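You operate a simulated robot arm through the tools that you are given. There is no shell and no other tool. Be economical: measure what you need, move in short steps, check, and stop when the job is done.

The job below is to be done with a simulated robot arm. You get a single attempt, and the scene is never put back.

TASK
Take the yellow holder from the low shelf of the blue lab bench and put it on the yellow wiper. Then put the blue holder from the long beige table top on top of the green pad. Then put the black post base on the long beige table top away on the optics bench top. Then put the steel post on the blue-legged table top away on the optics bench top. Then fetch the move card and set it on the long beige table top. Then put the folded green cloth on the blue-legged table top away on the sample bench top. Then open the door of the dry box, take the grey block and put it on the floor of the dry box, then shut the door. Then open the lid of the green bin. Keep to this order. Set down upright: black post base, grey block.

The check looks at the end state, three seconds after you hand in, the way a careful person would. Anything else that was tipped, shoved, dropped, spilled or broken makes it a failure. Lids that push on must go on centred and level and be pressed home; caps that screw on are set level and turned clockwise until they are tight. Flat cloth is picked up by pressing the open fingertips on it (5 to 10 N) and closing them slowly along it; thin cloth reads only 2 to 8 mm in the jaws.

THE ROBOT
A 7-joint arm with a two-finger parallel gripper on a trunk, on a base that drives. Base frame: it is fixed to the floor where the robot stands at the start and does not move with it; the origin is under the middle of the robot, x ahead of it, y to its left, z up. Readings come in mm, degrees, newtons and seconds.
With the tool pointing down near the work surface it reaches from about 100 to 920 mm from the robot's upright axis, wherever it stands. Its first joint turns from -166.0 to 166.0 degrees. Places, roughly: black post base (6x5x6 cm) [-1300, -700, 800]; blue holder [-1000, -500, 750]; door of the dry box [-1000, -3000, 1000]; floor of the dry box (24x24 cm) [-1200, -3000, 920]; folded green cloth (8x6x2 cm) [-1300, -2000, 800]; green pad (6x20x4 cm) [-1000, -200, 800]; grey block [-1250, -2500, 750]; lid of the green bin [-1000, -4700, 600]; long beige table top [-1100, -100, 800]; move card [-750, -1500, 750]; optics bench top [700, -1600, 800]; sample bench top [-1200, -3700, 900]; steel post (5x5x15 cm) [-1300, -1300, 800]; yellow holder [500, -250, 500]; yellow wiper [-1250, -1750, 750]. Payload 3.43 kg.
Tool frame: the origin (TCP) lies between the finger pads and is the grasp point; the fingertips stand 30 mm ahead of it; z points along the fingers, y is the line along which they close. The gripper opens to 94 mm. The fingers are 28 mm wide and 10 mm thick; the gripper's body (50 by 96 mm) begins 55 mm behind the TCP.
Orientation is that of the tool frame in the base frame, as [roll, pitch, yaw] about the fixed x, y, z axes, in that order (R = Rz(yaw) Ry(pitch) Rx(roll)). With the fingers straight down and closing along the base's y, the tool's x points along the base's -x, its y along +y and its z along -z.

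THE INTERFACE
- The arm moves only by the tool jog_arm. Its arguments are lists of equal length, an entry for each row: "travel": the shift along the tool's x, y, z in mm, a list of three; "angular": the turn, a rotation vector about the tool's x, y, z in degrees, a list of three; "jaw": the opening, from 0 (shut) to 1 (fully open). In form: {"travel": [[dx, dy, dz], ...], "angular": [[wx, wy, wz], ...], "jaw": [jaw, ...]}. A call has 1 to 10 rows; each row shifts and turns the commanded pose from where the row before left it, along the tool's axes as they then stand. Rows are played at 5 a second. More than 50 mm and 8.6 degrees between two rows, or a gripper value outside its range, and nothing of the call is played. A pose out of reach is approached as far as the arm can. The call stops where the force on the tool passes 40 N (or 10 N more than at its start, if that is more) or the arm is blocked; 0.2 s more then pass. Each finger travels about 45 mm/s and halts on what it meets, pressing with about 23 N; the grip force reading is that of the motor and also rises with nothing between the fingers. The clock runs only during rows and for 0.2 s after the last one: add rows that do not move to give the fingers time. The reply holds the time, the measured pose of the TCP, the force on the tool along the base axes, the opening and the grip force, in the units named above and with some noise, with the torque about the TCP (base axes, N m) and any sound that the robot's microphone picked up, and new pictures: "show" is both (left out), scene, wrist or none.
- Cameras (640 x 400 px; columns grow to the right, rows downward): "scene" is now at [404.2, 134.5, 1115.9]; the picture's right is [-0.97, 0.23, 0.00], its down [0.15, 0.66, -0.73] and it looks along [-0.17, -0.71, -0.68] (base axes); focal length 214 px, centre (320, 200). "wrist" rides on the gripper at [76, 14, -103] in the tool frame; the picture's right is [-0.18, 0.98, 0.00], its down [-0.75, -0.14, -0.64] and it looks along [-0.63, -0.12, 0.77] (tool axes); focal length 243 px, centre (320, 200). There is no depth. A picture from a camera that has moved, and an enlarged one, comes with that camera's place and axes in the base frame and with its lens.
- move_column(by): slides the trunk up (or, below 0, down) by that many mm; the arm and the scene camera ride with it, the base frame stays. It gives what a move gives, with no picture.
- base_move(legs): drives the robot by 1 to 6 legs, each [ahead, left, turn to the left] in mm, mm and degrees, along the robot's own axes; the way and the turn of a leg run together, so that a leg with both is an arc; at most 1500 mm and 180 degrees a leg. The arm and the cameras ride along, it lands a little off, and it stops where it bumps. It gives what a move gives, and a new picture of the scene camera.
- pan_tilt(pan, tilt): turns the head with the scene camera to pan (to the left, within 103 degrees either way) and tilt (down, from -29 to 69), counted from straight ahead of the robot. It gives what a move gives, and a new picture of the scene camera.
- zoom(camera, box): a new picture of the part [left, top, right, bottom] of that camera's present view, enlarged. No time passes.
- sign_off(): hands the job in; it is judged then, once.

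Work in short steps. Places have to be worked out from the pictures, the camera data and where the tool is seen: move nearer, look again, correct. Check each grasp and each placing, and mend what went wrong. You have 493 turns and 360 pictures in all, those below and enlarged ones among them. Open the gripper and draw the arm clear of the work before you hand the job in, unless the task says otherwise; then end with one line.

The tools are called after "Request:" as name(argument=value, ...) on one line, values as JSON. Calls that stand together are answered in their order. jog_arm: Moves the arm, as the interface text tells. Its arguments: {"type":"object","properties":{"travel":{"type":"array","items":{"type":"array","items":{"type":"number"}}},"angular":{"type":"array","items":{"type":"array","items":{"type":"number"}}},"jaw":{"type":"array","items":{"type":"number"}},"show":{"type":"string","enum":["both","scene","wrist","none"]}},"required":["travel","angular","jaw"]} The other tools are called the same way: move_column (by) slides the trunk up or down; base_move (legs) drives the base; pan_tilt (pan, tilt) turns the head that bears the scene camera; zoom (camera, box) takes an enlarged picture of a part of a camera's view; sign_off () hands the job in.

At the start:

```text
clock: 0.0
tool_pos: [-340.6, -353.6, 1051.4]
tcp_rot: [-180.0, 0.0, -179.9]
force: [0.6, -0.5, 0.2]
moment: [0.03, 0.01, 0.0]
gripper_width: 94.2
grasp_force: 0.1
trunk travel left (down, up): [-225.0, 265.0]
robot x, y, heading: [-1.6, 0.8, -0.0]
head pan, tilt: [-103.1, 42.8]
```

scene: 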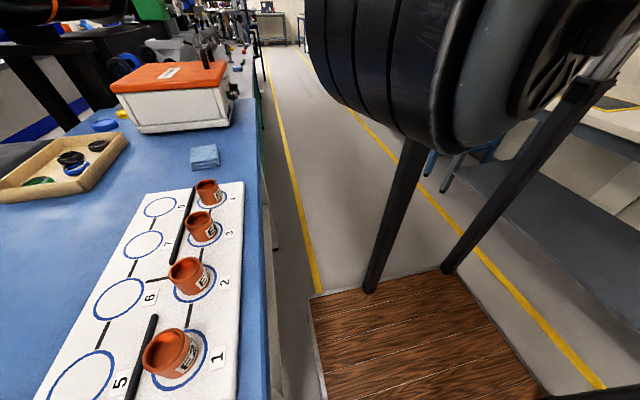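
wrist: 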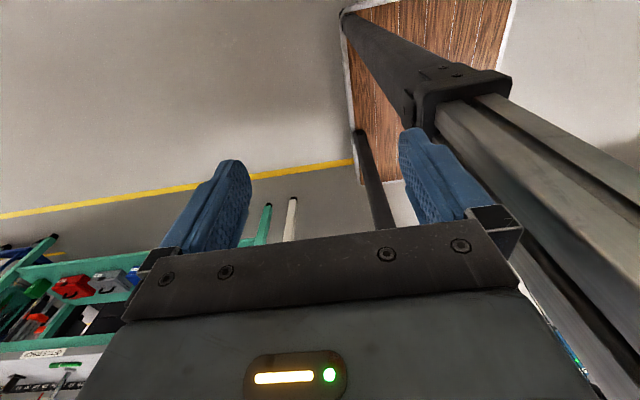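

I start by looking around: first ahead of the robot toward the blue bench and its low shelf.

Request:
pan_tilt(pan=-30, tilt=50)

Request:
pan_tilt(pan=30, tilt=40)

```text
clock: 1.4
tool_pos: [-339.9, -355.1, 1051.9]
tcp_rot: [179.9, -0.1, -180.0]
force: [0.9, 0.2, 0.5]
moment: [-0.03, 0.03, -0.01]
gripper_width: 94.1
grasp_force: 0.1
trunk travel left (down, up): [-225.0, 265.0]
robot x, y, heading: [1.3, -1.9, -0.3]
head pan, tilt: [-30.0, 50.0]
camera scene: at [489.7, 176.8, 1105.8], right [-0.5, -0.87, 0.0], down [-0.66, 0.38, -0.64], along [0.56, -0.32, -0.77], focal length 214 px, centre (320, 200)
```

scene: 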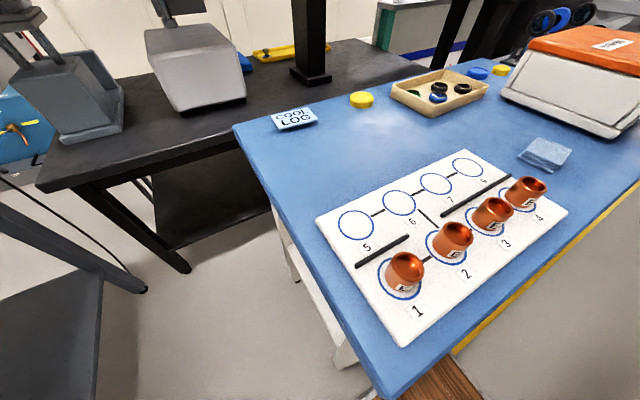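

```text
clock: 2.8
tool_pos: [-339.9, -353.9, 1050.6]
tcp_rot: [179.9, 0.0, -180.0]
force: [0.1, -0.1, -0.2]
moment: [-0.04, -0.01, -0.05]
gripper_width: 94.1
grasp_force: 0.1
trunk travel left (down, up): [-225.0, 265.0]
robot x, y, heading: [0.5, 2.5, -0.0]
head pan, tilt: [30.0, 40.0]
camera scene: at [496.7, 257.8, 1120.0], right [0.5, -0.87, 0.0], down [-0.56, -0.32, -0.77], along [0.66, 0.38, -0.64], focal length 214 px, centre (320, 200)
```

scene: 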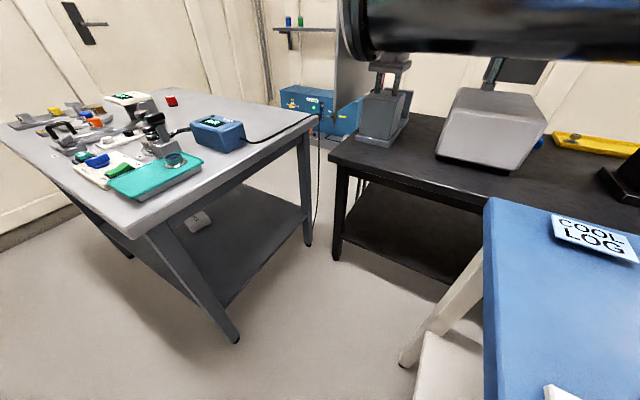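

The bench's front edge runs along y near x≈440. I turn the robot to face -y (down the aisle) so that the head can look into the low shelf.

Request:
base_move(legs=[[0, 0, -45], [0, 0, -45]])

Request:
pan_tilt(pan=95, tilt=50)

```text
clock: 7.3
tool_pos: [-341.1, 351.4, 1051.4]
tcp_rot: [-180.0, 0.0, 88.1]
force: [-0.7, -0.8, 0.3]
moment: [0.01, 0.02, -0.01]
gripper_width: 94.0
grasp_force: 0.0
trunk travel left (down, up): [-225.0, 265.0]
robot x, y, heading: [0.2, 1.0, -91.8]
head pan, tilt: [30.0, 40.0]
camera scene: at [241.8, -503.5, 1120.0], right [-0.88, -0.47, 0.0], down [-0.3, 0.57, -0.77], along [0.36, -0.68, -0.64], focal length 214 px, centre (320, 200)
```

scene: 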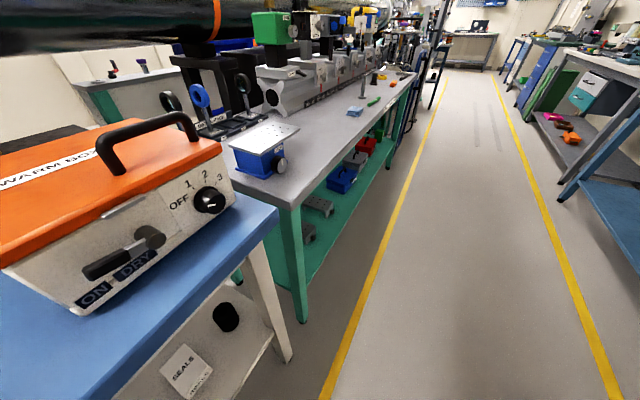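

```text
clock: 8.7
tool_pos: [-343.7, 351.4, 1052.4]
tcp_rot: [-180.0, 0.0, 88.1]
force: [0.9, 0.9, 0.2]
moment: [0.0, 0.0, 0.02]
gripper_width: 94.3
grasp_force: 0.0
trunk travel left (down, up): [-225.0, 265.0]
robot x, y, heading: [1.6, 2.1, -91.8]
head pan, tilt: [95.0, 50.0]
camera scene: at [278.7, -424.5, 1105.8], right [0.05, -1.0, 0.0], down [-0.76, -0.04, -0.64], along [0.64, 0.03, -0.77], focal length 214 px, centre (320, 200)
```

scene: 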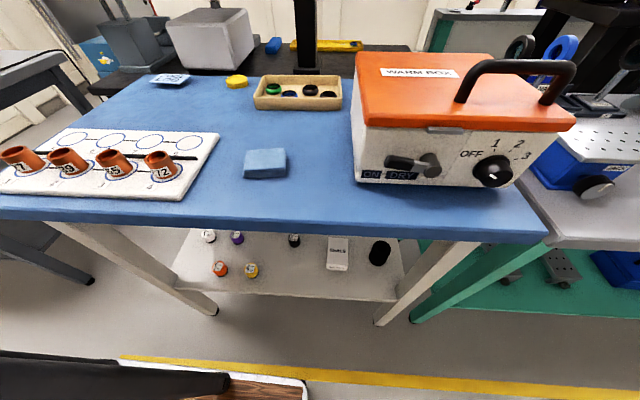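

Request:
zoom(camera="scene", box=[160, 210, 420, 330])

```text
2.46 times, centred on (290, 270) of scene
camera zoom: at [278.7, -424.5, 1105.8], right [0.05, -1.0, 0.0], down [-0.76, -0.04, -0.64], along [0.64, 0.03, -0.77], focal length 528 px, centre (394, 28)
```

zoom: 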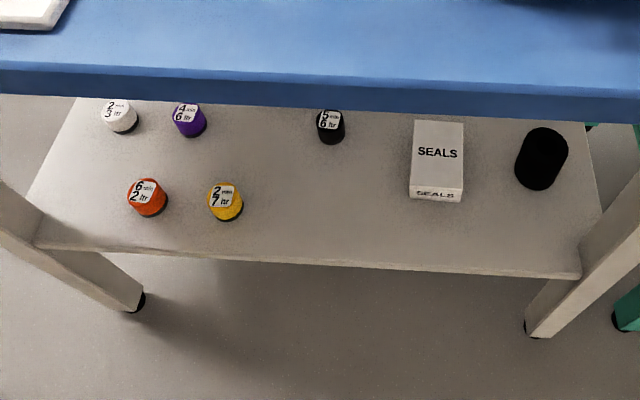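

The yellow holder is the small yellow cylinder at about (508,-219), shelf near z≈480; the blue top's edge is about x=441, z≈887. I turn round to face +y so the arm, which sits back-right, ends up beside the bench.

Request:
base_move(legs=[[0, 0, 90], [0, 0, 91]])

Request:
pan_tilt(pan=-103, tilt=40)

```text
clock: 16.7
tool_pos: [332.6, -362.1, 1051.6]
tcp_rot: [179.9, 0.0, -93.5]
force: [-0.1, 0.4, 0.3]
moment: [0.0, 0.02, 0.0]
gripper_width: 94.1
grasp_force: 0.0
trunk travel left (down, up): [-225.0, 265.0]
robot x, y, heading: [0.5, 0.4, 86.2]
head pan, tilt: [95.0, 50.0]
camera scene: at [-264.3, 433.1, 1105.8], right [-0.03, 1.0, 0.0], down [0.77, 0.02, -0.64], along [-0.64, -0.02, -0.77], focal length 214 px, centre (320, 200)
```

scene: 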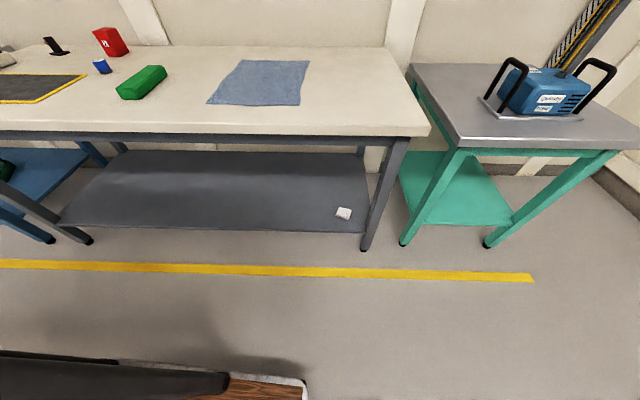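

```text
clock: 19.6
tool_pos: [331.2, -361.8, 1051.6]
tcp_rot: [-180.0, -0.1, -93.6]
force: [0.2, 0.4, 0.2]
moment: [-0.01, 0.03, -0.02]
gripper_width: 93.9
grasp_force: 0.2
trunk travel left (down, up): [-225.0, 265.0]
robot x, y, heading: [-3.0, 1.3, 86.1]
head pan, tilt: [-103.0, 40.0]
camera scene: at [-105.8, 410.8, 1120.0], right [-0.28, -0.96, 0.0], down [-0.62, 0.18, -0.77], along [0.73, -0.22, -0.64], focal length 214 px, centre (320, 200)
```

scene: 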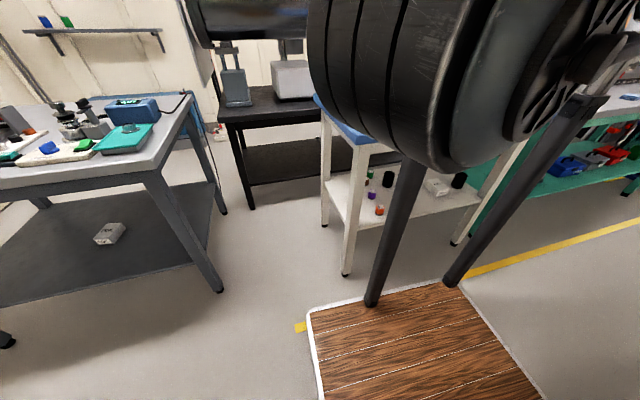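

The black drum hides the holder from here. I rotate the wrist first so that the tool's x points to +x (camera will end above the gripper when I pitch forward).

Request:
jog_arm(travel=[[0, 0, 0], [0, 0, 0], [0, 0, 0], [0, 0, 0], [0, 0, 0], [0, 0, 0], [0, 0, 0], [0, 0, 0], [0, 0, 0], [0, 0, 0]], angular=[[0, 0, -8.5], [0, 0, -8.5], [0, 0, -8.5], [0, 0, -8.5], [0, 0, -8.5], [0, 0, -8.5], [0, 0, -8.5], [0, 0, -8.5], [0, 0, -8.5], [0, 0, -8.5]], jaw=[1, 1, 1, 1, 1, 1, 1, 1, 1, 1], show="wrist")

```text
clock: 21.8
tool_pos: [460.8, -160.6, 1038.6]
tcp_rot: [179.9, 0.0, -14.6]
force: [-0.5, 0.9, -0.2]
moment: [0.04, -0.03, 0.01]
gripper_width: 94.1
grasp_force: 0.1
out of reach, approached as far as the arm can: row 5, 6, 7, 8, 9, 10
trunk travel left (down, up): [-225.0, 265.0]
robot x, y, heading: [-1.5, 1.3, 86.1]
head pan, tilt: [-103.0, 40.0]
camera wrist: at [530.2, -192.4, 1139.7], right [-0.43, -0.9, 0.0], down [-0.69, 0.33, 0.64], along [-0.58, 0.27, -0.77], focal length 243 px, centre (320, 200)
```

wrist: 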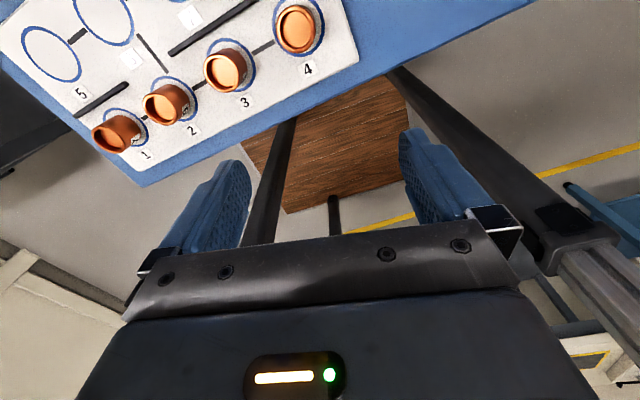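

The wrist limit blocks that side, so I go the other way: tool x pointing back to the robot (camera looking forward into the shelf).

Request:
jog_arm(travel=[[-48, 12, 0], [-48, 12, 0], [-48, 12, 0], [0, 0, 0], [0, 0, 0], [0, 0, 0], [0, 0, 0], [0, 0, 0], [0, 0, 0], [0, 0, 0]], angular=[[0, 0, 0], [0, 0, 0], [0, 0, 0], [0, 0, 8.5], [0, 0, 8.5], [0, 0, 8.5], [0, 0, 8.5], [0, 0, 8.5], [0, 0, 8.5], [0, 0, 8.5]], jaw=[1, 1, 1, 1, 1, 1, 1, 1, 1, 1], show="none")

```text
clock: 24.0
tool_pos: [460.1, -161.9, 1037.4]
tcp_rot: [-180.0, -0.1, -73.9]
force: [-0.1, 0.2, 0.5]
moment: [0.02, -0.02, -0.05]
gripper_width: 93.8
grasp_force: 0.0
out of reach, approached as far as the arm can: row 1, 2, 3
trunk travel left (down, up): [-225.0, 265.0]
robot x, y, heading: [-1.9, 2.3, 86.5]
head pan, tilt: [-103.0, 40.0]
```

Rotation this way works; continue to yaw ≈ -180.

Request:
jog_arm(travel=[[0, 0, 0], [0, 0, 0], [0, 0, 0], [0, 0, 0], [0, 0, 0], [0, 0, 0], [0, 0, 0], [0, 0, 0], [0, 0, 0], [0, 0, 0]], angular=[[0, 0, 8.5], [0, 0, 8.5], [0, 0, 8.5], [0, 0, 8.5], [0, 0, 8.5], [0, 0, 8.5], [0, 0, 8.5], [0, 0, 8.5], [0, 0, 8.5], [0, 0, 8.5]], jaw=[1, 1, 1, 1, 1, 1, 1, 1, 1, 1], show="none")

Request:
jog_arm(travel=[[0, 0, 0], [0, 0, 0], [0, 0, 0], [40, 0, 0], [40, 0, 0], [40, 0, 0], [40, 0, 0]], angular=[[0, 0, 7], [0, 0, 7], [0, 0, 7], [0, 0, 0], [0, 0, 0], [0, 0, 0], [0, 0, 0]], jaw=[1, 1, 1, 1, 1, 1, 1], show="wrist")

```text
clock: 26.2
tool_pos: [458.9, -163.3, 1036.3]
tcp_rot: [179.9, -0.1, -159.0]
force: [0.4, -0.2, 1.5]
moment: [-0.01, 0.02, -0.04]
gripper_width: 94.0
grasp_force: 0.1
trunk travel left (down, up): [-225.0, 265.0]
robot x, y, heading: [-0.3, 2.7, 86.5]
head pan, tilt: [-103.0, 40.0]
```

```text
clock: 27.8
tool_pos: [441.4, -215.6, 1039.2]
tcp_rot: [-179.9, 0.1, -179.8]
force: [-0.5, 0.0, 0.6]
moment: [0.01, 0.02, -0.01]
gripper_width: 93.9
grasp_force: 0.0
out of reach, approached as far as the arm can: row 4, 5, 6, 7
trunk travel left (down, up): [-225.0, 265.0]
robot x, y, heading: [2.8, -1.1, 86.6]
head pan, tilt: [-103.0, 40.0]
camera wrist: at [366.3, -199.8, 1141.8], right [0.18, 0.98, 0.0], down [0.75, -0.14, 0.64], along [0.63, -0.12, -0.77], focal length 243 px, centre (320, 200)
```

wrist: 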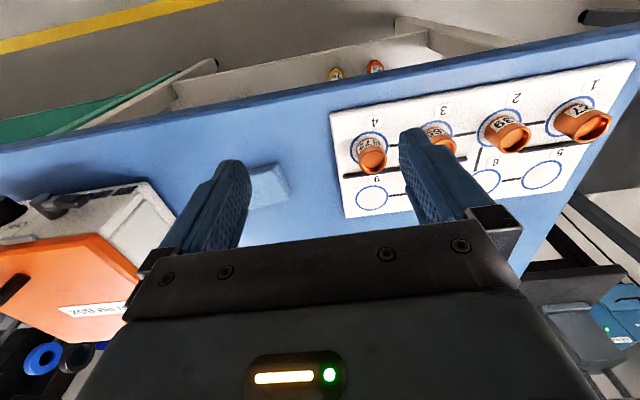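

The arm cannot fold closer at this height, so I move the base 250 mm away from the bench (robot's left), then lower the tool in front of the bench.

Request:
base_move(legs=[[0, 250, 0]])

Request:
jog_arm(travel=[[0, 0, 45], [0, 0, 45], [0, 0, 45], [0, 0, 45], [0, 0, 45], [0, 0, 45], [0, 0, 45], [0, 0, 45]], angular=[[0, 0, 0], [0, 0, 0], [0, 0, 0], [0, 0, 0], [0, 0, 0], [0, 0, 0], [0, 0, 0], [0, 0, 0]], jaw=[1, 1, 1, 1, 1, 1, 1, 1], show="wrist")

```text
clock: 29.6
tool_pos: [196.7, -200.1, 1038.9]
tcp_rot: [-180.0, 0.0, -179.8]
force: [0.0, 0.1, 0.0]
moment: [-0.04, -0.03, 0.02]
gripper_width: 94.0
grasp_force: 0.0
trunk travel left (down, up): [-225.0, 265.0]
robot x, y, heading: [-245.4, 15.4, 86.4]
head pan, tilt: [-103.0, 40.0]
camera scene: at [-349.7, 426.3, 1120.0], right [-0.29, -0.96, 0.0], down [-0.62, 0.18, -0.77], along [0.73, -0.22, -0.64], focal length 214 px, centre (320, 200)
```

scene: 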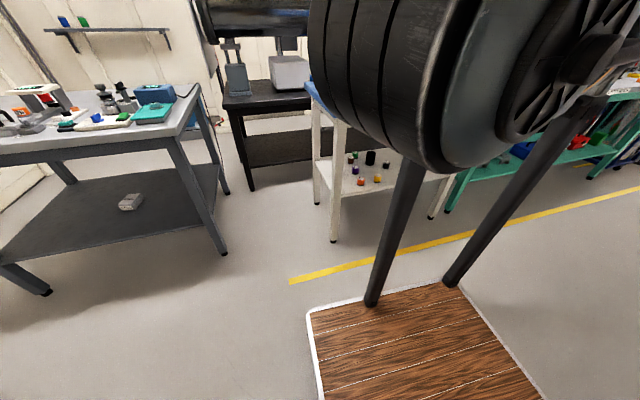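

```text
clock: 31.6
tool_pos: [165.4, -237.2, 694.3]
tcp_rot: [-179.0, 1.5, 176.0]
force: [-0.5, 0.0, 0.0]
moment: [-0.03, -0.01, -0.02]
gripper_width: 94.2
grasp_force: 0.1
trunk travel left (down, up): [-225.0, 265.0]
robot x, y, heading: [-247.6, 15.3, 86.6]
head pan, tilt: [-103.0, 40.0]
stopped in row 8: the arm was blocked; the commanded pose is now the measured one
camera wrist: at [88.2, -215.1, 794.1], right [0.25, 0.97, -0.01], down [0.73, -0.18, 0.66], along [0.64, -0.17, -0.75], focal length 243 px, centre (320, 200)
```

wrist: 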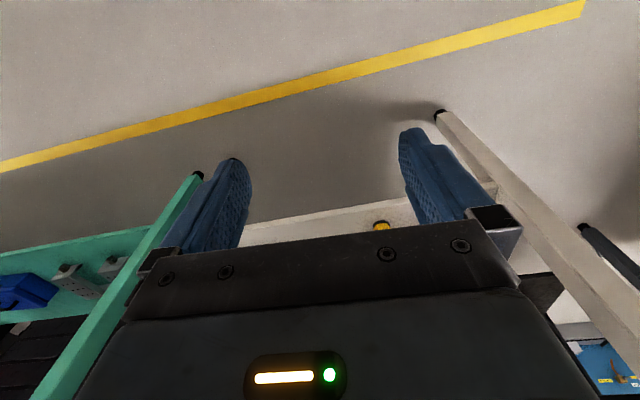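

Blocked near z≈690 (arm against itself, presumably). I back out forward and pitch the tool -45° about its y while moving toward the bench.

Request:
jog_arm(travel=[[-45, 0, 0], [-45, 0, 0], [-30, 0, 0], [-30, 0, 4], [-29, 0, 8], [-28, 0, 11], [-26, 0, 15], [-24, 0, 18]], angular=[[0, 0, 0], [0, 0, 4], [0, -7.5, 0], [0, -7.5, 0], [0, -7.5, 0], [0, -7.5, 0], [0, -7.5, 0], [0, -7.5, 0]], jaw=[1, 1, 1, 1, 1, 1, 1, 1], show="wrist")

```text
clock: 32.2
tool_pos: [159.5, -310.3, 691.4]
tcp_rot: [-179.3, 2.3, 163.2]
force: [0.0, 0.1, 0.7]
moment: [-0.03, -0.01, -0.02]
gripper_width: 94.0
grasp_force: 0.1
trunk travel left (down, up): [-225.0, 265.0]
robot x, y, heading: [-247.2, 16.4, 86.1]
head pan, tilt: [-103.0, 40.0]
stopped in row 3: the arm was blocked; the commanded pose is now the measured one
camera wrist: at [86.7, -272.0, 790.2], right [0.46, 0.89, 0.0], down [0.66, -0.34, 0.67], along [0.59, -0.31, -0.74], focal length 243 px, centre (320, 200)
```

wrist: 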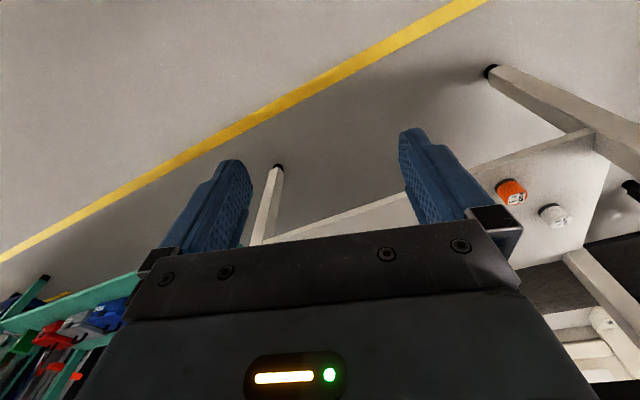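

The elbow seems jammed against the robot's own body. I raise the tool again to free it.

Request:
jog_arm(travel=[[0, 0, -45], [0, 0, -45], [0, 0, -45], [0, 0, -45]], angular=[[0, 0, 0], [0, 0, 0], [0, 0, 0], [0, 0, 0]], jaw=[1, 1, 1, 1], show="scene")

```text
clock: 33.5
tool_pos: [129.6, -314.1, 859.7]
tcp_rot: [-179.8, 1.2, 161.3]
force: [-1.3, 0.5, -0.2]
moment: [-0.06, -0.01, -0.01]
gripper_width: 93.8
grasp_force: 0.0
trunk travel left (down, up): [-225.0, 265.0]
robot x, y, heading: [-244.4, 16.6, 86.3]
head pan, tilt: [-103.0, 40.0]
stopped in row 4: the arm was blocked; the commanded pose is now the measured one
camera scene: at [-351.6, 425.0, 1121.6], right [-0.29, -0.96, 0.0], down [-0.61, 0.19, -0.77], along [0.74, -0.22, -0.64], focal length 214 px, centre (320, 200)
```

scene: 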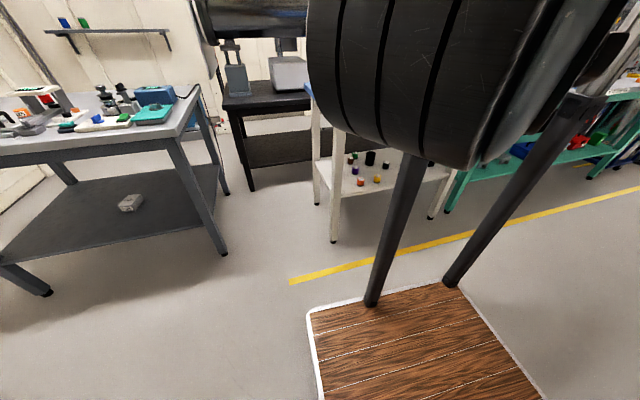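

Still blocked upward; I pull the tool radially outward from the robot axis.

Request:
jog_arm(travel=[[-37, -15, 0], [-37, -15, 0], [-37, -15, 0], [-37, -15, 0], [-37, -15, 0]], angular=[[0, 0, 0], [0, 0, 0], [0, 0, 0], [0, 0, 0], [0, 0, 0]], jaw=[1, 1, 1, 1, 1], show="wrist")

```text
clock: 34.6
tool_pos: [183.1, -328.4, 861.0]
tcp_rot: [-179.6, 1.1, 161.1]
force: [0.2, -0.3, -0.3]
moment: [-0.02, -0.01, -0.02]
gripper_width: 94.1
grasp_force: 0.0
out of reach, approached as far as the arm can: row 2, 3, 4, 5
trunk travel left (down, up): [-225.0, 265.0]
robot x, y, heading: [-240.1, 17.2, 86.2]
head pan, tilt: [-103.0, 40.0]
camera wrist: at [114.3, -289.4, 962.2], right [0.49, 0.87, 0.0], down [0.65, -0.37, 0.66], along [0.57, -0.33, -0.75], focal length 243 px, centre (320, 200)
```

wrist: 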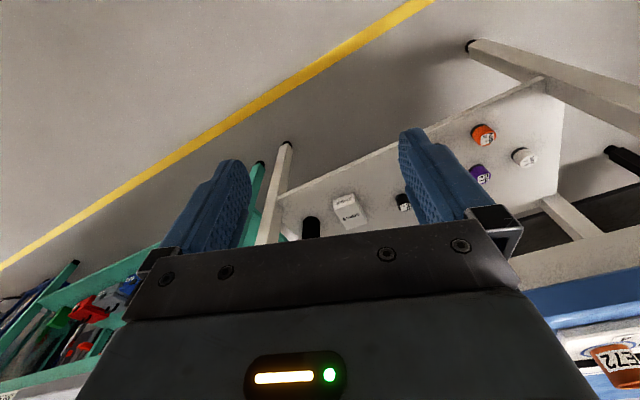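

Arm appears twisted after the failed rows. I try swinging the tool sideways (toward the robot's right-front) to unwind it, and look where it goes.

Request:
jog_arm(travel=[[-2, 44, 0], [-2, 44, 0], [-2, 44, 0], [-2, 44, 0]], angular=[[0, 0, 0], [0, 0, 0], [0, 0, 0], [0, 0, 0]], jaw=[1, 1, 1, 1], show="none")

```text
clock: 35.3
tool_pos: [111.8, -332.6, 926.1]
tcp_rot: [-177.8, 5.9, 150.2]
force: [-0.6, 0.5, -0.8]
moment: [0.01, -0.02, 0.01]
gripper_width: 94.1
grasp_force: 0.2
trunk travel left (down, up): [-225.0, 265.0]
robot x, y, heading: [-246.9, 17.0, 86.6]
head pan, tilt: [-103.0, 40.0]
stopped in row 3: the arm was blocked; the commanded pose is now the measured one
```

Thrashing; probe with small motions to find a free direction: first straight up, then outward.

Request:
jog_arm(travel=[[0, 0, -30], [0, 0, -30], [0, 0, -30]], angular=[[0, 0, 0], [0, 0, 0], [0, 0, 0]], jaw=[1, 1, 1], show="none")

Request:
jog_arm(travel=[[-18, -30, 0], [-18, -30, 0]], angular=[[0, 0, 0], [0, 0, 0]], jaw=[1, 1], show="both")

```text
clock: 36.1
tool_pos: [33.9, -351.0, 948.6]
tcp_rot: [-174.0, -1.7, 146.0]
force: [76.9, 27.1, 13.9]
moment: [-3.0, 7.78, -2.31]
gripper_width: 93.8
grasp_force: 0.1
trunk travel left (down, up): [-225.0, 265.0]
robot x, y, heading: [-241.1, 17.3, 86.5]
head pan, tilt: [-103.0, 40.0]
stopped in row 3: the force on the tool passed its limit at 183 N (the readings are from after the stop); the commanded pose is now the measured one
```

```text
clock: 36.3
tool_pos: [33.9, -351.0, 947.8]
tcp_rot: [-174.1, -2.2, 145.4]
force: [0.6, -1.3, -0.3]
moment: [-0.01, 0.01, -0.01]
gripper_width: 94.0
grasp_force: 0.0
trunk travel left (down, up): [-225.0, 265.0]
robot x, y, heading: [-245.0, 15.3, 86.3]
head pan, tilt: [-103.0, 40.0]
stopped in row 1: the force on the tool passed its limit at 145 N (the readings are from after the stop); the commanded pose is now the measured one
camera scene: at [-349.6, 426.1, 1120.0], right [-0.29, -0.96, 0.0], down [-0.62, 0.18, -0.77], along [0.73, -0.22, -0.64], focal length 214 px, centre (320, 200)
camera wrist: at [-10.6, -288.6, 1050.5], right [0.7, 0.7, -0.11], down [0.6, -0.5, 0.62], along [0.38, -0.5, -0.77], focal length 243 px, centre (320, 200)
```

scene: 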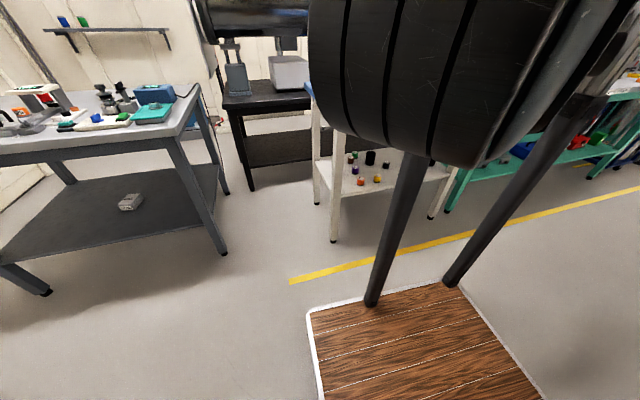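
wrist: 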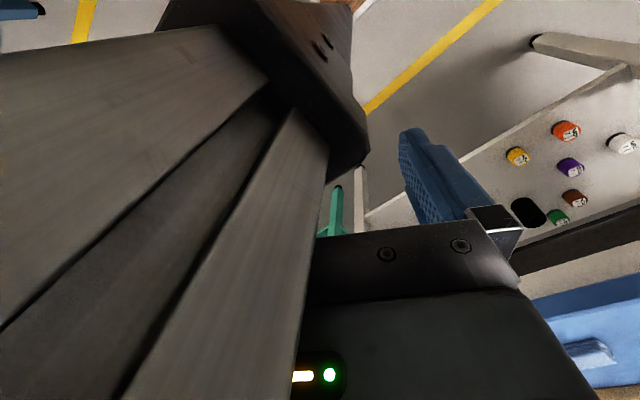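

The gripper is jammed beside the robot's own column at its right-rear. I look at the robot's own structure to understand where its posts are.

Request:
pan_tilt(pan=103, tilt=69)

Request:
pan_tilt(pan=-103, tilt=0)

Request:
pan_tilt(pan=103, tilt=20)

```text
clock: 39.3
tool_pos: [33.3, -350.0, 947.4]
tcp_rot: [-173.9, -2.2, 145.2]
force: [-0.3, -0.4, 0.6]
moment: [0.01, 0.01, -0.01]
gripper_width: 94.0
grasp_force: 0.0
trunk travel left (down, up): [-225.0, 265.0]
robot x, y, heading: [-246.3, 15.4, 86.4]
head pan, tilt: [103.0, 68.8]
camera scene: at [-486.2, 441.5, 1083.9], right [-0.16, 0.99, 0.0], down [0.92, 0.15, -0.36], along [-0.36, -0.06, -0.93], focal length 214 px, centre (320, 200)
```

scene: 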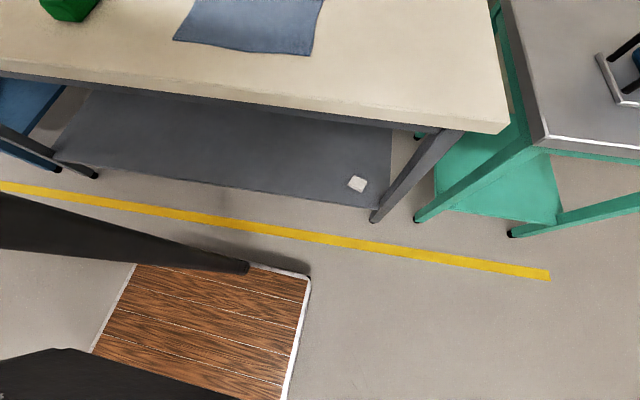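

```text
clock: 42.3
tool_pos: [34.7, -350.3, 948.4]
tcp_rot: [-174.0, -2.2, 145.2]
force: [-1.1, -0.2, 0.3]
moment: [0.01, -0.02, -0.03]
gripper_width: 93.8
grasp_force: 0.3
trunk travel left (down, up): [-225.0, 265.0]
robot x, y, heading: [-245.9, 15.0, 86.5]
head pan, tilt: [-103.0, 0.0]
camera scene: at [-344.8, 424.7, 1183.7], right [-0.29, -0.96, 0.0], down [0.0, 0.0, -1.0], along [0.96, -0.29, 0.0], focal length 214 px, centre (320, 200)
```

scene: 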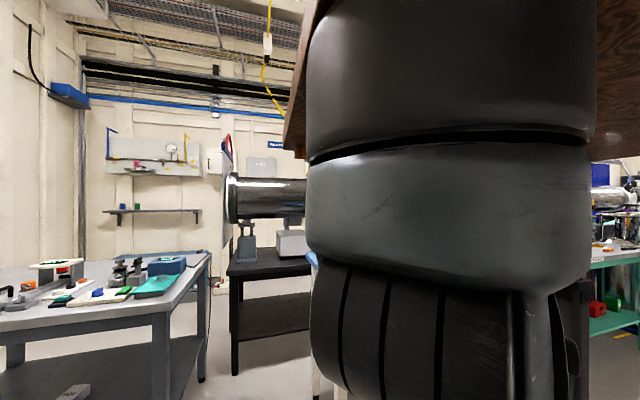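

```text
clock: 45.3
tool_pos: [33.8, -350.2, 947.0]
tcp_rot: [-174.0, -2.3, 145.2]
force: [-0.8, -0.1, 0.3]
moment: [0.02, 0.01, 0.02]
gripper_width: 94.0
grasp_force: 0.0
trunk travel left (down, up): [-225.0, 265.0]
robot x, y, heading: [-241.9, 13.1, 86.3]
head pan, tilt: [103.0, 20.0]
camera scene: at [-522.9, 435.4, 1151.4], right [-0.16, 0.99, 0.0], down [0.34, 0.06, -0.94], along [-0.93, -0.15, -0.34], focal length 214 px, centre (320, 200)
```

scene: 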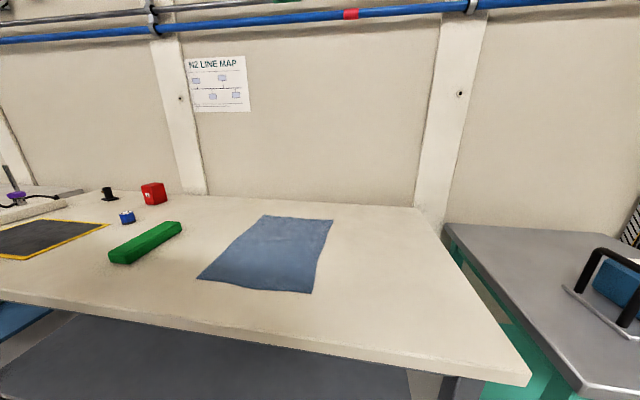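

The arm hangs inverted from an upper board in a frame with posts; the right-rear post is beside the gripper. I move the tool away from that post along base +x.

Request:
jog_arm(travel=[[-25, 17, 0], [-25, 17, 0], [-25, 17, 0]], angular=[[0, 0, 0], [0, 0, 0], [0, 0, 0]], jaw=[1, 1, 1], show="wrist")

Request:
pan_tilt(pan=-103, tilt=15)

```text
clock: 46.1
tool_pos: [111.8, -355.8, 932.9]
tcp_rot: [-174.3, -2.6, 144.3]
force: [-0.4, -0.3, 0.1]
moment: [-0.04, -0.04, -0.01]
gripper_width: 94.1
grasp_force: 0.1
trunk travel left (down, up): [-225.0, 265.0]
robot x, y, heading: [-243.3, 16.0, 86.4]
head pan, tilt: [103.0, 20.0]
camera wrist: at [67.7, -293.8, 1036.3], right [0.72, 0.69, -0.11], down [0.59, -0.52, 0.62], along [0.37, -0.51, -0.78], focal length 243 px, centre (320, 200)
```

wrist: 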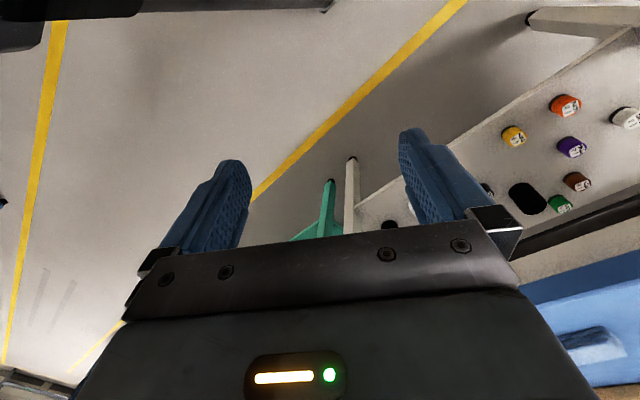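

```text
clock: 49.1
tool_pos: [111.4, -357.0, 938.1]
tcp_rot: [-174.0, -2.2, 144.3]
force: [0.1, 0.0, 0.0]
moment: [0.01, 0.0, -0.01]
gripper_width: 94.4
grasp_force: 0.1
trunk travel left (down, up): [-225.0, 265.0]
robot x, y, heading: [-244.3, 14.1, 86.4]
head pan, tilt: [-103.0, 15.0]
camera scene: at [-341.5, 423.7, 1159.5], right [-0.29, -0.96, 0.0], down [-0.25, 0.07, -0.97], along [0.93, -0.28, -0.26], focal length 214 px, centre (320, 200)
```

scene: 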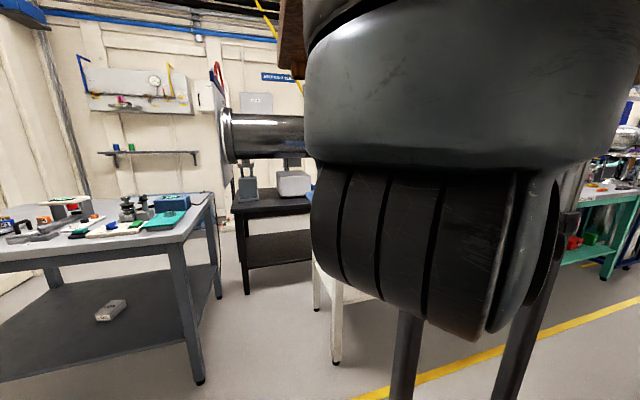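

Free again. The arm axis is at the robot origin with posts at about (75,±273) and (-408,±270) in the robot frame; the arm pokes out the right window. I slide the tool forward (base +y), to the middle of that window, then lower it.

Request:
jog_arm(travel=[[22, 31, 0], [22, 31, 0], [22, 31, 0], [22, 31, 0], [0, 0, 40], [0, 0, 40], [0, 0, 40]], angular=[[0, 0, 0], [0, 0, 0], [0, 0, 0], [0, 0, 0], [0, 0, 0], [0, 0, 0], [0, 0, 0]], jaw=[1, 1, 1, 1, 1, 1, 1], show="scene")

```text
clock: 49.6
tool_pos: [33.6, -355.6, 947.8]
tcp_rot: [-173.1, -0.8, 139.3]
force: [27.6, -34.9, 10.1]
moment: [2.08, 1.84, 0.78]
gripper_width: 93.8
grasp_force: 0.1
trunk travel left (down, up): [-225.0, 265.0]
robot x, y, heading: [-245.1, 16.5, 86.5]
head pan, tilt: [-103.0, 15.0]
stopped in row 2: the force on the tool passed its limit at 278 N (the readings are from after the stop); the commanded pose is now the measured one
camera scene: at [-341.5, 423.8, 1159.5], right [-0.29, -0.96, 0.0], down [-0.25, 0.07, -0.97], along [0.93, -0.28, -0.26], focal length 214 px, centre (320, 200)
```

scene: 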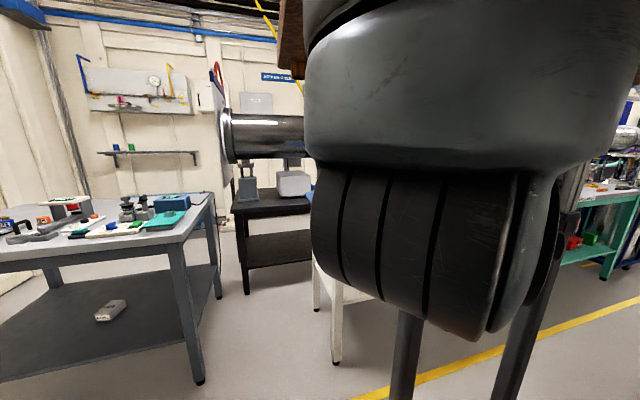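

It swung back into the post. I again move base +x away from it (that worked) in small steps, further out this time.

Request:
jog_arm(travel=[[-15, 13, 0], [-15, 13, 0], [-15, 13, 0], [-15, 13, 0], [-15, 13, 0], [-15, 13, 0], [-15, 13, 0], [-15, 13, 0], [0, 0, 0]], angular=[[0, 0, 0], [0, 0, 0], [0, 0, 0], [0, 0, 0], [0, 0, 0], [0, 0, 0], [0, 0, 0], [0, 0, 0], [0, 0, 0]], jaw=[1, 1, 1, 1, 1, 1, 1, 1, 1], show="none")

```text
clock: 51.6
tool_pos: [173.0, -335.4, 937.4]
tcp_rot: [-173.6, -0.6, 138.8]
force: [0.1, 0.0, -0.3]
moment: [0.01, -0.02, -0.04]
gripper_width: 94.2
grasp_force: 0.1
out of reach, approached as far as the arm can: row 6, 7, 8
trunk travel left (down, up): [-225.0, 265.0]
robot x, y, heading: [-244.3, 12.1, 86.3]
head pan, tilt: [-103.0, 15.0]
```

Now try descending here in small steps to reach the comfortable height.

Request:
jog_arm(travel=[[0, 0, 20], [0, 0, 20], [0, 0, 20], [0, 0, 20], [0, 0, 20], [0, 0, 20]], angular=[[0, 0, 0], [0, 0, 0], [0, 0, 0], [0, 0, 0], [0, 0, 0], [0, 0, 0]], jaw=[1, 1, 1, 1, 1, 1], show="none")

```text
clock: 53.0
tool_pos: [158.5, -340.9, 815.9]
tcp_rot: [-173.6, -0.3, 138.7]
force: [0.8, 0.2, 0.6]
moment: [0.03, 0.0, -0.01]
gripper_width: 94.2
grasp_force: 0.2
out of reach, approached as far as the arm can: row 5
trunk travel left (down, up): [-225.0, 265.0]
robot x, y, heading: [-244.2, 16.0, 86.1]
head pan, tilt: [-103.0, 15.0]
```

Try extending outward in 20 mm steps (tool −x).

Request:
jog_arm(travel=[[-20, 0, 0], [-20, 0, 0], [-20, 0, 0], [-20, 0, 0]], angular=[[0, 0, 0], [0, 0, 0], [0, 0, 0], [0, 0, 0]], jaw=[1, 1, 1, 1], show="none")

Request:
jog_arm(travel=[[0, 20, 0], [0, 20, 0], [0, 20, 0], [0, 20, 0]], angular=[[0, 0, 0], [0, 0, 0], [0, 0, 0], [0, 0, 0]], jaw=[1, 1, 1, 1], show="none")

```text
clock: 54.0
tool_pos: [162.4, -340.9, 820.2]
tcp_rot: [-173.5, -0.4, 138.1]
force: [0.0, -0.2, -0.5]
moment: [-0.01, 0.0, -0.01]
gripper_width: 93.7
grasp_force: 0.0
out of reach, approached as far as the arm can: row 1, 2, 3, 4
trunk travel left (down, up): [-225.0, 265.0]
robot x, y, heading: [-241.1, 14.3, 86.2]
head pan, tilt: [-103.0, 15.0]
```

```text
clock: 55.1
tool_pos: [128.5, -349.8, 841.1]
tcp_rot: [-173.7, 1.4, 129.9]
force: [-0.3, -0.1, -0.5]
moment: [0.0, 0.01, 0.03]
gripper_width: 94.1
grasp_force: 0.1
trunk travel left (down, up): [-225.0, 265.0]
robot x, y, heading: [-244.0, 15.8, 86.1]
head pan, tilt: [-103.0, 15.0]
stopped in row 4: the arm was blocked; the commanded pose is now the measured one
```

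The head pictures suggest the arm hangs from a base in front of the front posts (robot frame ≈(230,-100)), so its link is pressing on the right-front post from behind. I retract the tool toward that base axis in small steps.

Request:
jog_arm(travel=[[19, 6, 0], [19, 6, 0], [19, 6, 0], [19, 6, 0], [19, 6, 0], [19, 6, 0]], angular=[[0, 0, 0], [0, 0, 0], [0, 0, 0], [0, 0, 0], [0, 0, 0], [0, 0, 0]], jaw=[1, 1, 1, 1, 1, 1], show="scene")

```text
clock: 55.8
tool_pos: [65.6, -352.3, 880.3]
tcp_rot: [-175.2, 5.7, 125.9]
force: [139.4, 11.4, -50.1]
moment: [-0.72, 7.92, -0.91]
gripper_width: 94.0
grasp_force: 0.1
trunk travel left (down, up): [-225.0, 265.0]
robot x, y, heading: [-245.5, 15.4, 86.2]
head pan, tilt: [-103.0, 15.0]
stopped in row 3: the force on the tool passed its limit at 123 N (the readings are from after the stop); the commanded pose is now the measured one
camera scene: at [-343.5, 416.1, 1160.6], right [-0.29, -0.96, -0.01], down [-0.25, 0.08, -0.97], along [0.93, -0.28, -0.26], focal length 214 px, centre (320, 200)
```

scene: 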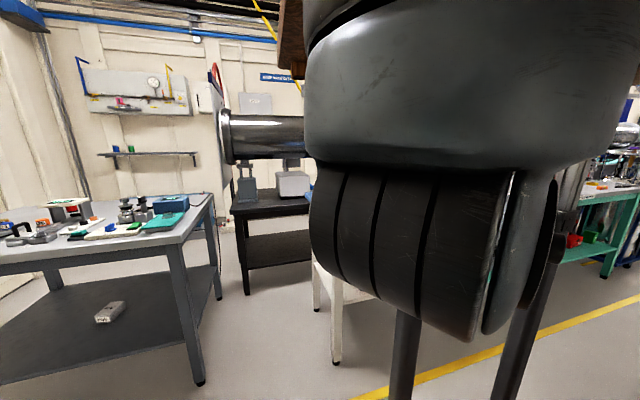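

I drift into the rear post each time. The initial tucked pose is right here (base ≈(85,-347,1051), yaw -94), so I unwind toward it: ease off the post, then rotate back while rising.

Request:
jog_arm(travel=[[-12, 16, 0], [-12, 16, 0], [-12, 16, 0], [0, 0, 0]], angular=[[0, 0, 0], [0, 0, 0], [0, 0, 0], [0, 0, 0]], jaw=[1, 1, 1, 1], show="none")

Request:
jog_arm(travel=[[0, 0, 0], [0, 0, 0], [0, 0, 0], [0, 0, 0], [0, 0, 0], [0, 0, 0]], angular=[[0, 0, -6], [0, 0, -6], [0, 0, -6], [0, 0, -6], [0, 0, -6], [0, 0, -6]], jaw=[1, 1, 1, 1, 1, 1], show="none")

```text
clock: 57.0
tool_pos: [98.2, -363.3, 880.9]
tcp_rot: [-174.2, 5.5, 123.1]
force: [-0.6, -0.2, -0.9]
moment: [0.01, -0.05, 0.0]
gripper_width: 94.0
grasp_force: 0.1
trunk travel left (down, up): [-225.0, 265.0]
robot x, y, heading: [-247.6, 14.1, 86.3]
head pan, tilt: [-103.0, 15.0]
stopped in row 4: the arm was blocked; the commanded pose is now the measured one
```

```text
clock: 58.4
tool_pos: [107.1, -360.1, 880.6]
tcp_rot: [-172.0, 1.0, 159.5]
force: [1.0, 0.1, -0.3]
moment: [-0.03, 0.02, 0.01]
gripper_width: 94.0
grasp_force: 0.1
trunk travel left (down, up): [-225.0, 265.0]
robot x, y, heading: [-244.2, 16.5, 86.2]
head pan, tilt: [-103.0, 15.0]
```

Rotation works freely. Continue rotating while rising.

Request:
jog_arm(travel=[[0, 0, -12], [0, 0, -12], [0, 0, -12], [0, 0, -12], [0, 0, -12], [0, 0, -12], [0, 0, -12], [0, 0, -12], [0, 0, -12], [0, 0, -12]], angular=[[0, 0, -8.5], [0, 0, -8.5], [0, 0, -8.5], [0, 0, -8.5], [0, 0, -8.5], [0, 0, -8.5], [0, 0, -8.5], [0, 0, -8.5], [0, 0, -8.5], [0, 0, -8.5]], jaw=[1, 1, 1, 1, 1, 1, 1, 1, 1, 1], show="wrist")

```text
clock: 60.6
tool_pos: [103.3, -344.3, 992.2]
tcp_rot: [-178.8, -7.7, -116.4]
force: [0.2, 0.1, 0.3]
moment: [-0.03, -0.01, -0.02]
gripper_width: 94.1
grasp_force: 0.1
trunk travel left (down, up): [-225.0, 265.0]
robot x, y, heading: [-242.7, 14.8, 86.2]
head pan, tilt: [-103.0, 15.0]
camera wrist: at [61.5, -392.3, 1103.0], right [-0.8, 0.6, -0.05], down [0.48, 0.69, 0.54], along [0.35, 0.41, -0.84], focal length 243 px, centre (320, 200)
```

wrist: 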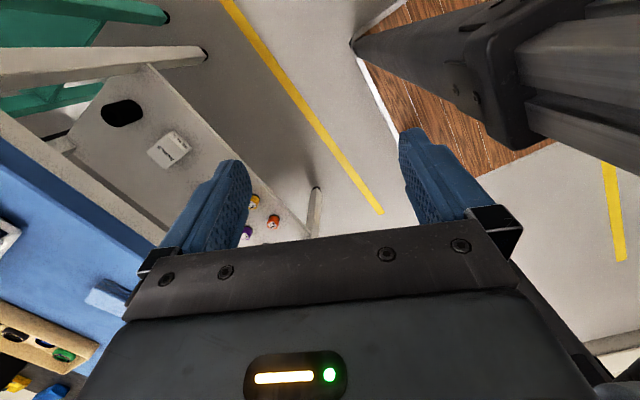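

Back near the starting pose. To locate the arm's base axis I take one more head view at a different pan (parallax on the dome's left edge).

Request:
pan_tilt(pan=-70, tilt=0)

Request:
pan_tilt(pan=-90, tilt=-29)

```text
clock: 61.6
tool_pos: [104.1, -344.6, 994.3]
tcp_rot: [-178.5, -7.9, -116.4]
force: [0.1, -0.8, 0.3]
moment: [0.02, -0.01, -0.02]
gripper_width: 94.0
grasp_force: 0.1
trunk travel left (down, up): [-225.0, 265.0]
robot x, y, heading: [-244.5, 15.7, 86.6]
head pan, tilt: [-70.0, 0.0]
camera scene: at [-344.2, 475.7, 1183.7], right [0.28, -0.96, 0.0], down [0.0, 0.0, -1.0], along [0.96, 0.28, 0.0], focal length 214 px, centre (320, 200)
```

scene: 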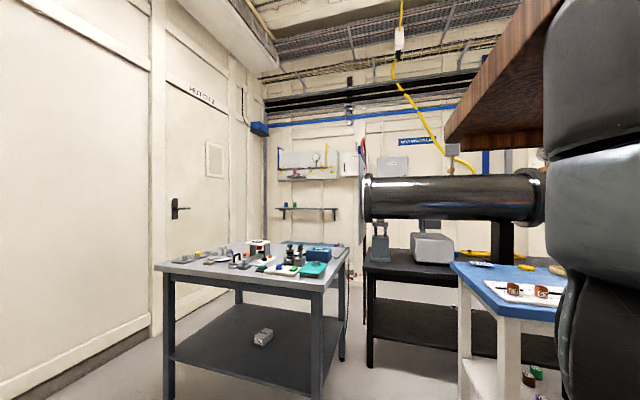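

```text
clock: 62.5
tool_pos: [104.7, -344.6, 995.4]
tcp_rot: [-178.4, -7.9, -116.4]
force: [-0.3, 0.2, -0.5]
moment: [0.0, 0.03, 0.0]
gripper_width: 94.0
grasp_force: 0.1
trunk travel left (down, up): [-225.0, 265.0]
robot x, y, heading: [-240.4, 12.0, 86.2]
head pan, tilt: [-90.0, -28.6]
camera scene: at [-363.7, 446.2, 1223.7], right [-0.06, -1.0, 0.0], down [0.48, -0.03, -0.88], along [0.88, -0.06, 0.48], focal length 214 px, centre (320, 200)
```

scene: 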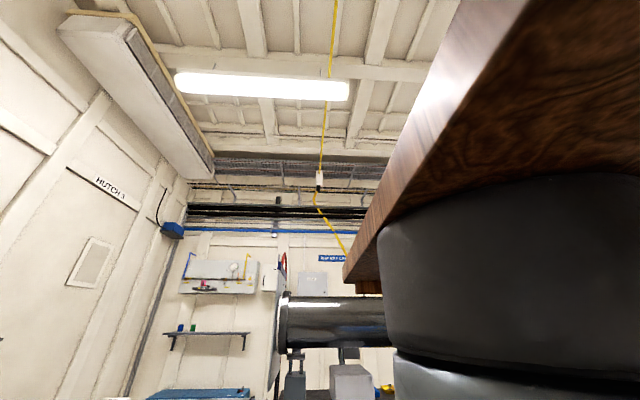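

The dome's tangents put the arm's base axis at about (303, 0) in the robot frame — ahead of the front posts. So the arm should be pulled in past the right-front post and used in front. I level the tool, lower a bit and retract toward that axis.

Request:
jog_arm(travel=[[0, 0, 20], [0, 0, 30], [0, 0, 30], [0, 0, 30], [-18, 24, 0], [-18, 24, 0], [-18, 24, 0]], angular=[[0, -4, 0], [0, -4, 0], [0, 0, 0], [0, 0, 0], [0, 0, 0], [0, 0, 0], [0, 0, 0]], jaw=[1, 1, 1, 1, 1, 1, 1], show="none")

```text
clock: 63.8
tool_pos: [74.5, -338.4, 893.9]
tcp_rot: [-176.8, 1.0, -117.2]
force: [168.6, 15.3, -15.2]
moment: [-1.47, 14.24, -1.36]
gripper_width: 78.8
grasp_force: 0.1
trunk travel left (down, up): [-225.0, 265.0]
robot x, y, heading: [-243.7, 13.6, 86.3]
head pan, tilt: [-90.0, -28.6]
stopped in row 6: the force on the tool passed its limit at 466 N (the readings are from after the stop); the commanded pose is now the measured one
```

The fingers touched the rear post's bracket. I ease off along +x, then lower to ~750 mm where only the thin posts remain.

Request:
jog_arm(travel=[[-9, -18, 0], [-9, -18, 0], [-9, -18, 0], [0, 0, 35], [0, 0, 35], [0, 0, 35], [0, 0, 35]], angular=[[0, 0, 0], [0, 0, 0], [0, 0, 0], [0, 0, 0], [0, 0, 0], [0, 0, 0], [0, 0, 0]], jaw=[1, 1, 1, 1, 1, 1, 1], show="wrist")

```text
clock: 65.4
tool_pos: [142.0, -337.1, 756.9]
tcp_rot: [-177.2, 0.3, -117.5]
force: [0.6, -0.1, -0.4]
moment: [0.02, 0.0, -0.01]
gripper_width: 94.3
grasp_force: 0.1
trunk travel left (down, up): [-225.0, 265.0]
robot x, y, heading: [-243.6, 13.1, 86.2]
head pan, tilt: [-90.0, -28.6]
camera wrist: at [89.9, -396.2, 857.7], right [-0.79, 0.62, -0.05], down [0.44, 0.62, 0.65], along [0.43, 0.49, -0.76], focal length 243 px, centre (320, 200)
```

wrist: 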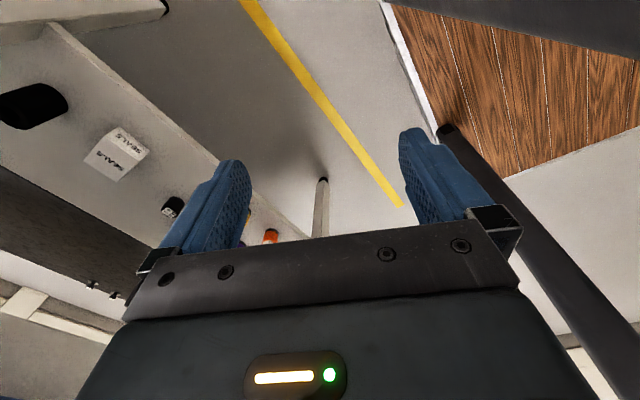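

Clean move. The window between posts is clear; retract along the straight line toward the arm's axis.

Request:
jog_arm(travel=[[-16, 25, 0], [-16, 25, 0], [-16, 25, 0], [-16, 25, 0], [-16, 25, 0], [-16, 25, 0]], angular=[[0, 0, 0], [0, 0, 0], [0, 0, 0], [0, 0, 0], [0, 0, 0], [0, 0, 0]], jaw=[1, 1, 1, 1, 1, 1], show="wrist")

```text
clock: 66.1
tool_pos: [77.1, -312.0, 770.7]
tcp_rot: [-174.7, -0.3, -119.1]
force: [73.2, -3.5, -14.7]
moment: [1.23, 6.32, 2.49]
gripper_width: 93.9
grasp_force: 0.0
trunk travel left (down, up): [-225.0, 265.0]
robot x, y, heading: [-242.7, 18.6, 86.4]
head pan, tilt: [-90.0, -28.6]
stopped in row 3: the force on the tool passed its limit at 174 N (the readings are from after the stop); the commanded pose is now the measured one
camera wrist: at [20.7, -366.5, 871.4], right [-0.77, 0.64, -0.09], down [0.44, 0.62, 0.65], along [0.47, 0.46, -0.76], focal length 243 px, centre (320, 200)
```

wrist: 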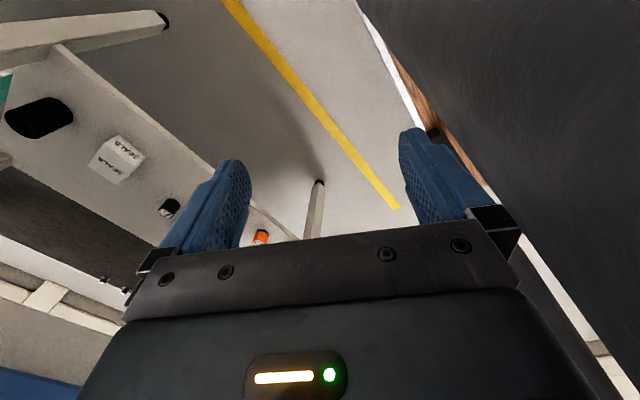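

New understanding: the arm lies folded along the outside of the right posts, elbow out to the right; bringing it forward must happen high and outward. I ease off the post, rise to ~1040 mm and set yaw ≈ -94 as at the start.

Request:
jog_arm(travel=[[-10, -18, 0], [-10, -18, 0], [-10, -18, 0], [0, 0, -40], [0, 0, -40], [0, 0, -40], [0, 0, -40], [0, 0, -40], [0, 0, -40], [0, 0, -30]], angular=[[0, 0, 0], [0, 0, 0], [0, 0, 0], [0, 0, -5], [0, 0, -5], [0, 0, -5], [0, 0, -5], [0, 0, -5], [0, 0, 0], [0, 0, 0]], jaw=[1, 1, 1, 1, 1, 1, 1, 1, 1, 1], show="none")

```text
clock: 67.6
tool_pos: [70.5, -338.9, 898.7]
tcp_rot: [-176.7, -2.3, -105.8]
force: [154.1, 36.6, 11.9]
moment: [-3.2, 13.63, -1.42]
gripper_width: 73.3
grasp_force: 0.0
trunk travel left (down, up): [-225.0, 265.0]
robot x, y, heading: [-239.7, 14.7, 86.3]
head pan, tilt: [-90.0, -28.6]
stopped in row 7: the force on the tool passed its limit at 380 N (the readings are from after the stop); the commanded pose is now the measured one
```

Request:
jog_arm(travel=[[-6, -19, 0], [-6, -19, 0], [-6, -19, 0], [-6, -19, 0]], angular=[[0, 0, 0], [0, 0, 0], [0, 0, 0], [0, 0, 0]], jaw=[1, 1, 1, 1], show="none")

```text
clock: 68.6
tool_pos: [141.7, -337.1, 900.1]
tcp_rot: [-177.3, -2.5, -107.0]
force: [0.1, -0.2, 0.1]
moment: [-0.03, 0.0, 0.03]
gripper_width: 93.8
grasp_force: 0.1
trunk travel left (down, up): [-225.0, 265.0]
robot x, y, heading: [-243.4, 16.0, 86.4]
head pan, tilt: [-90.0, -28.6]
```

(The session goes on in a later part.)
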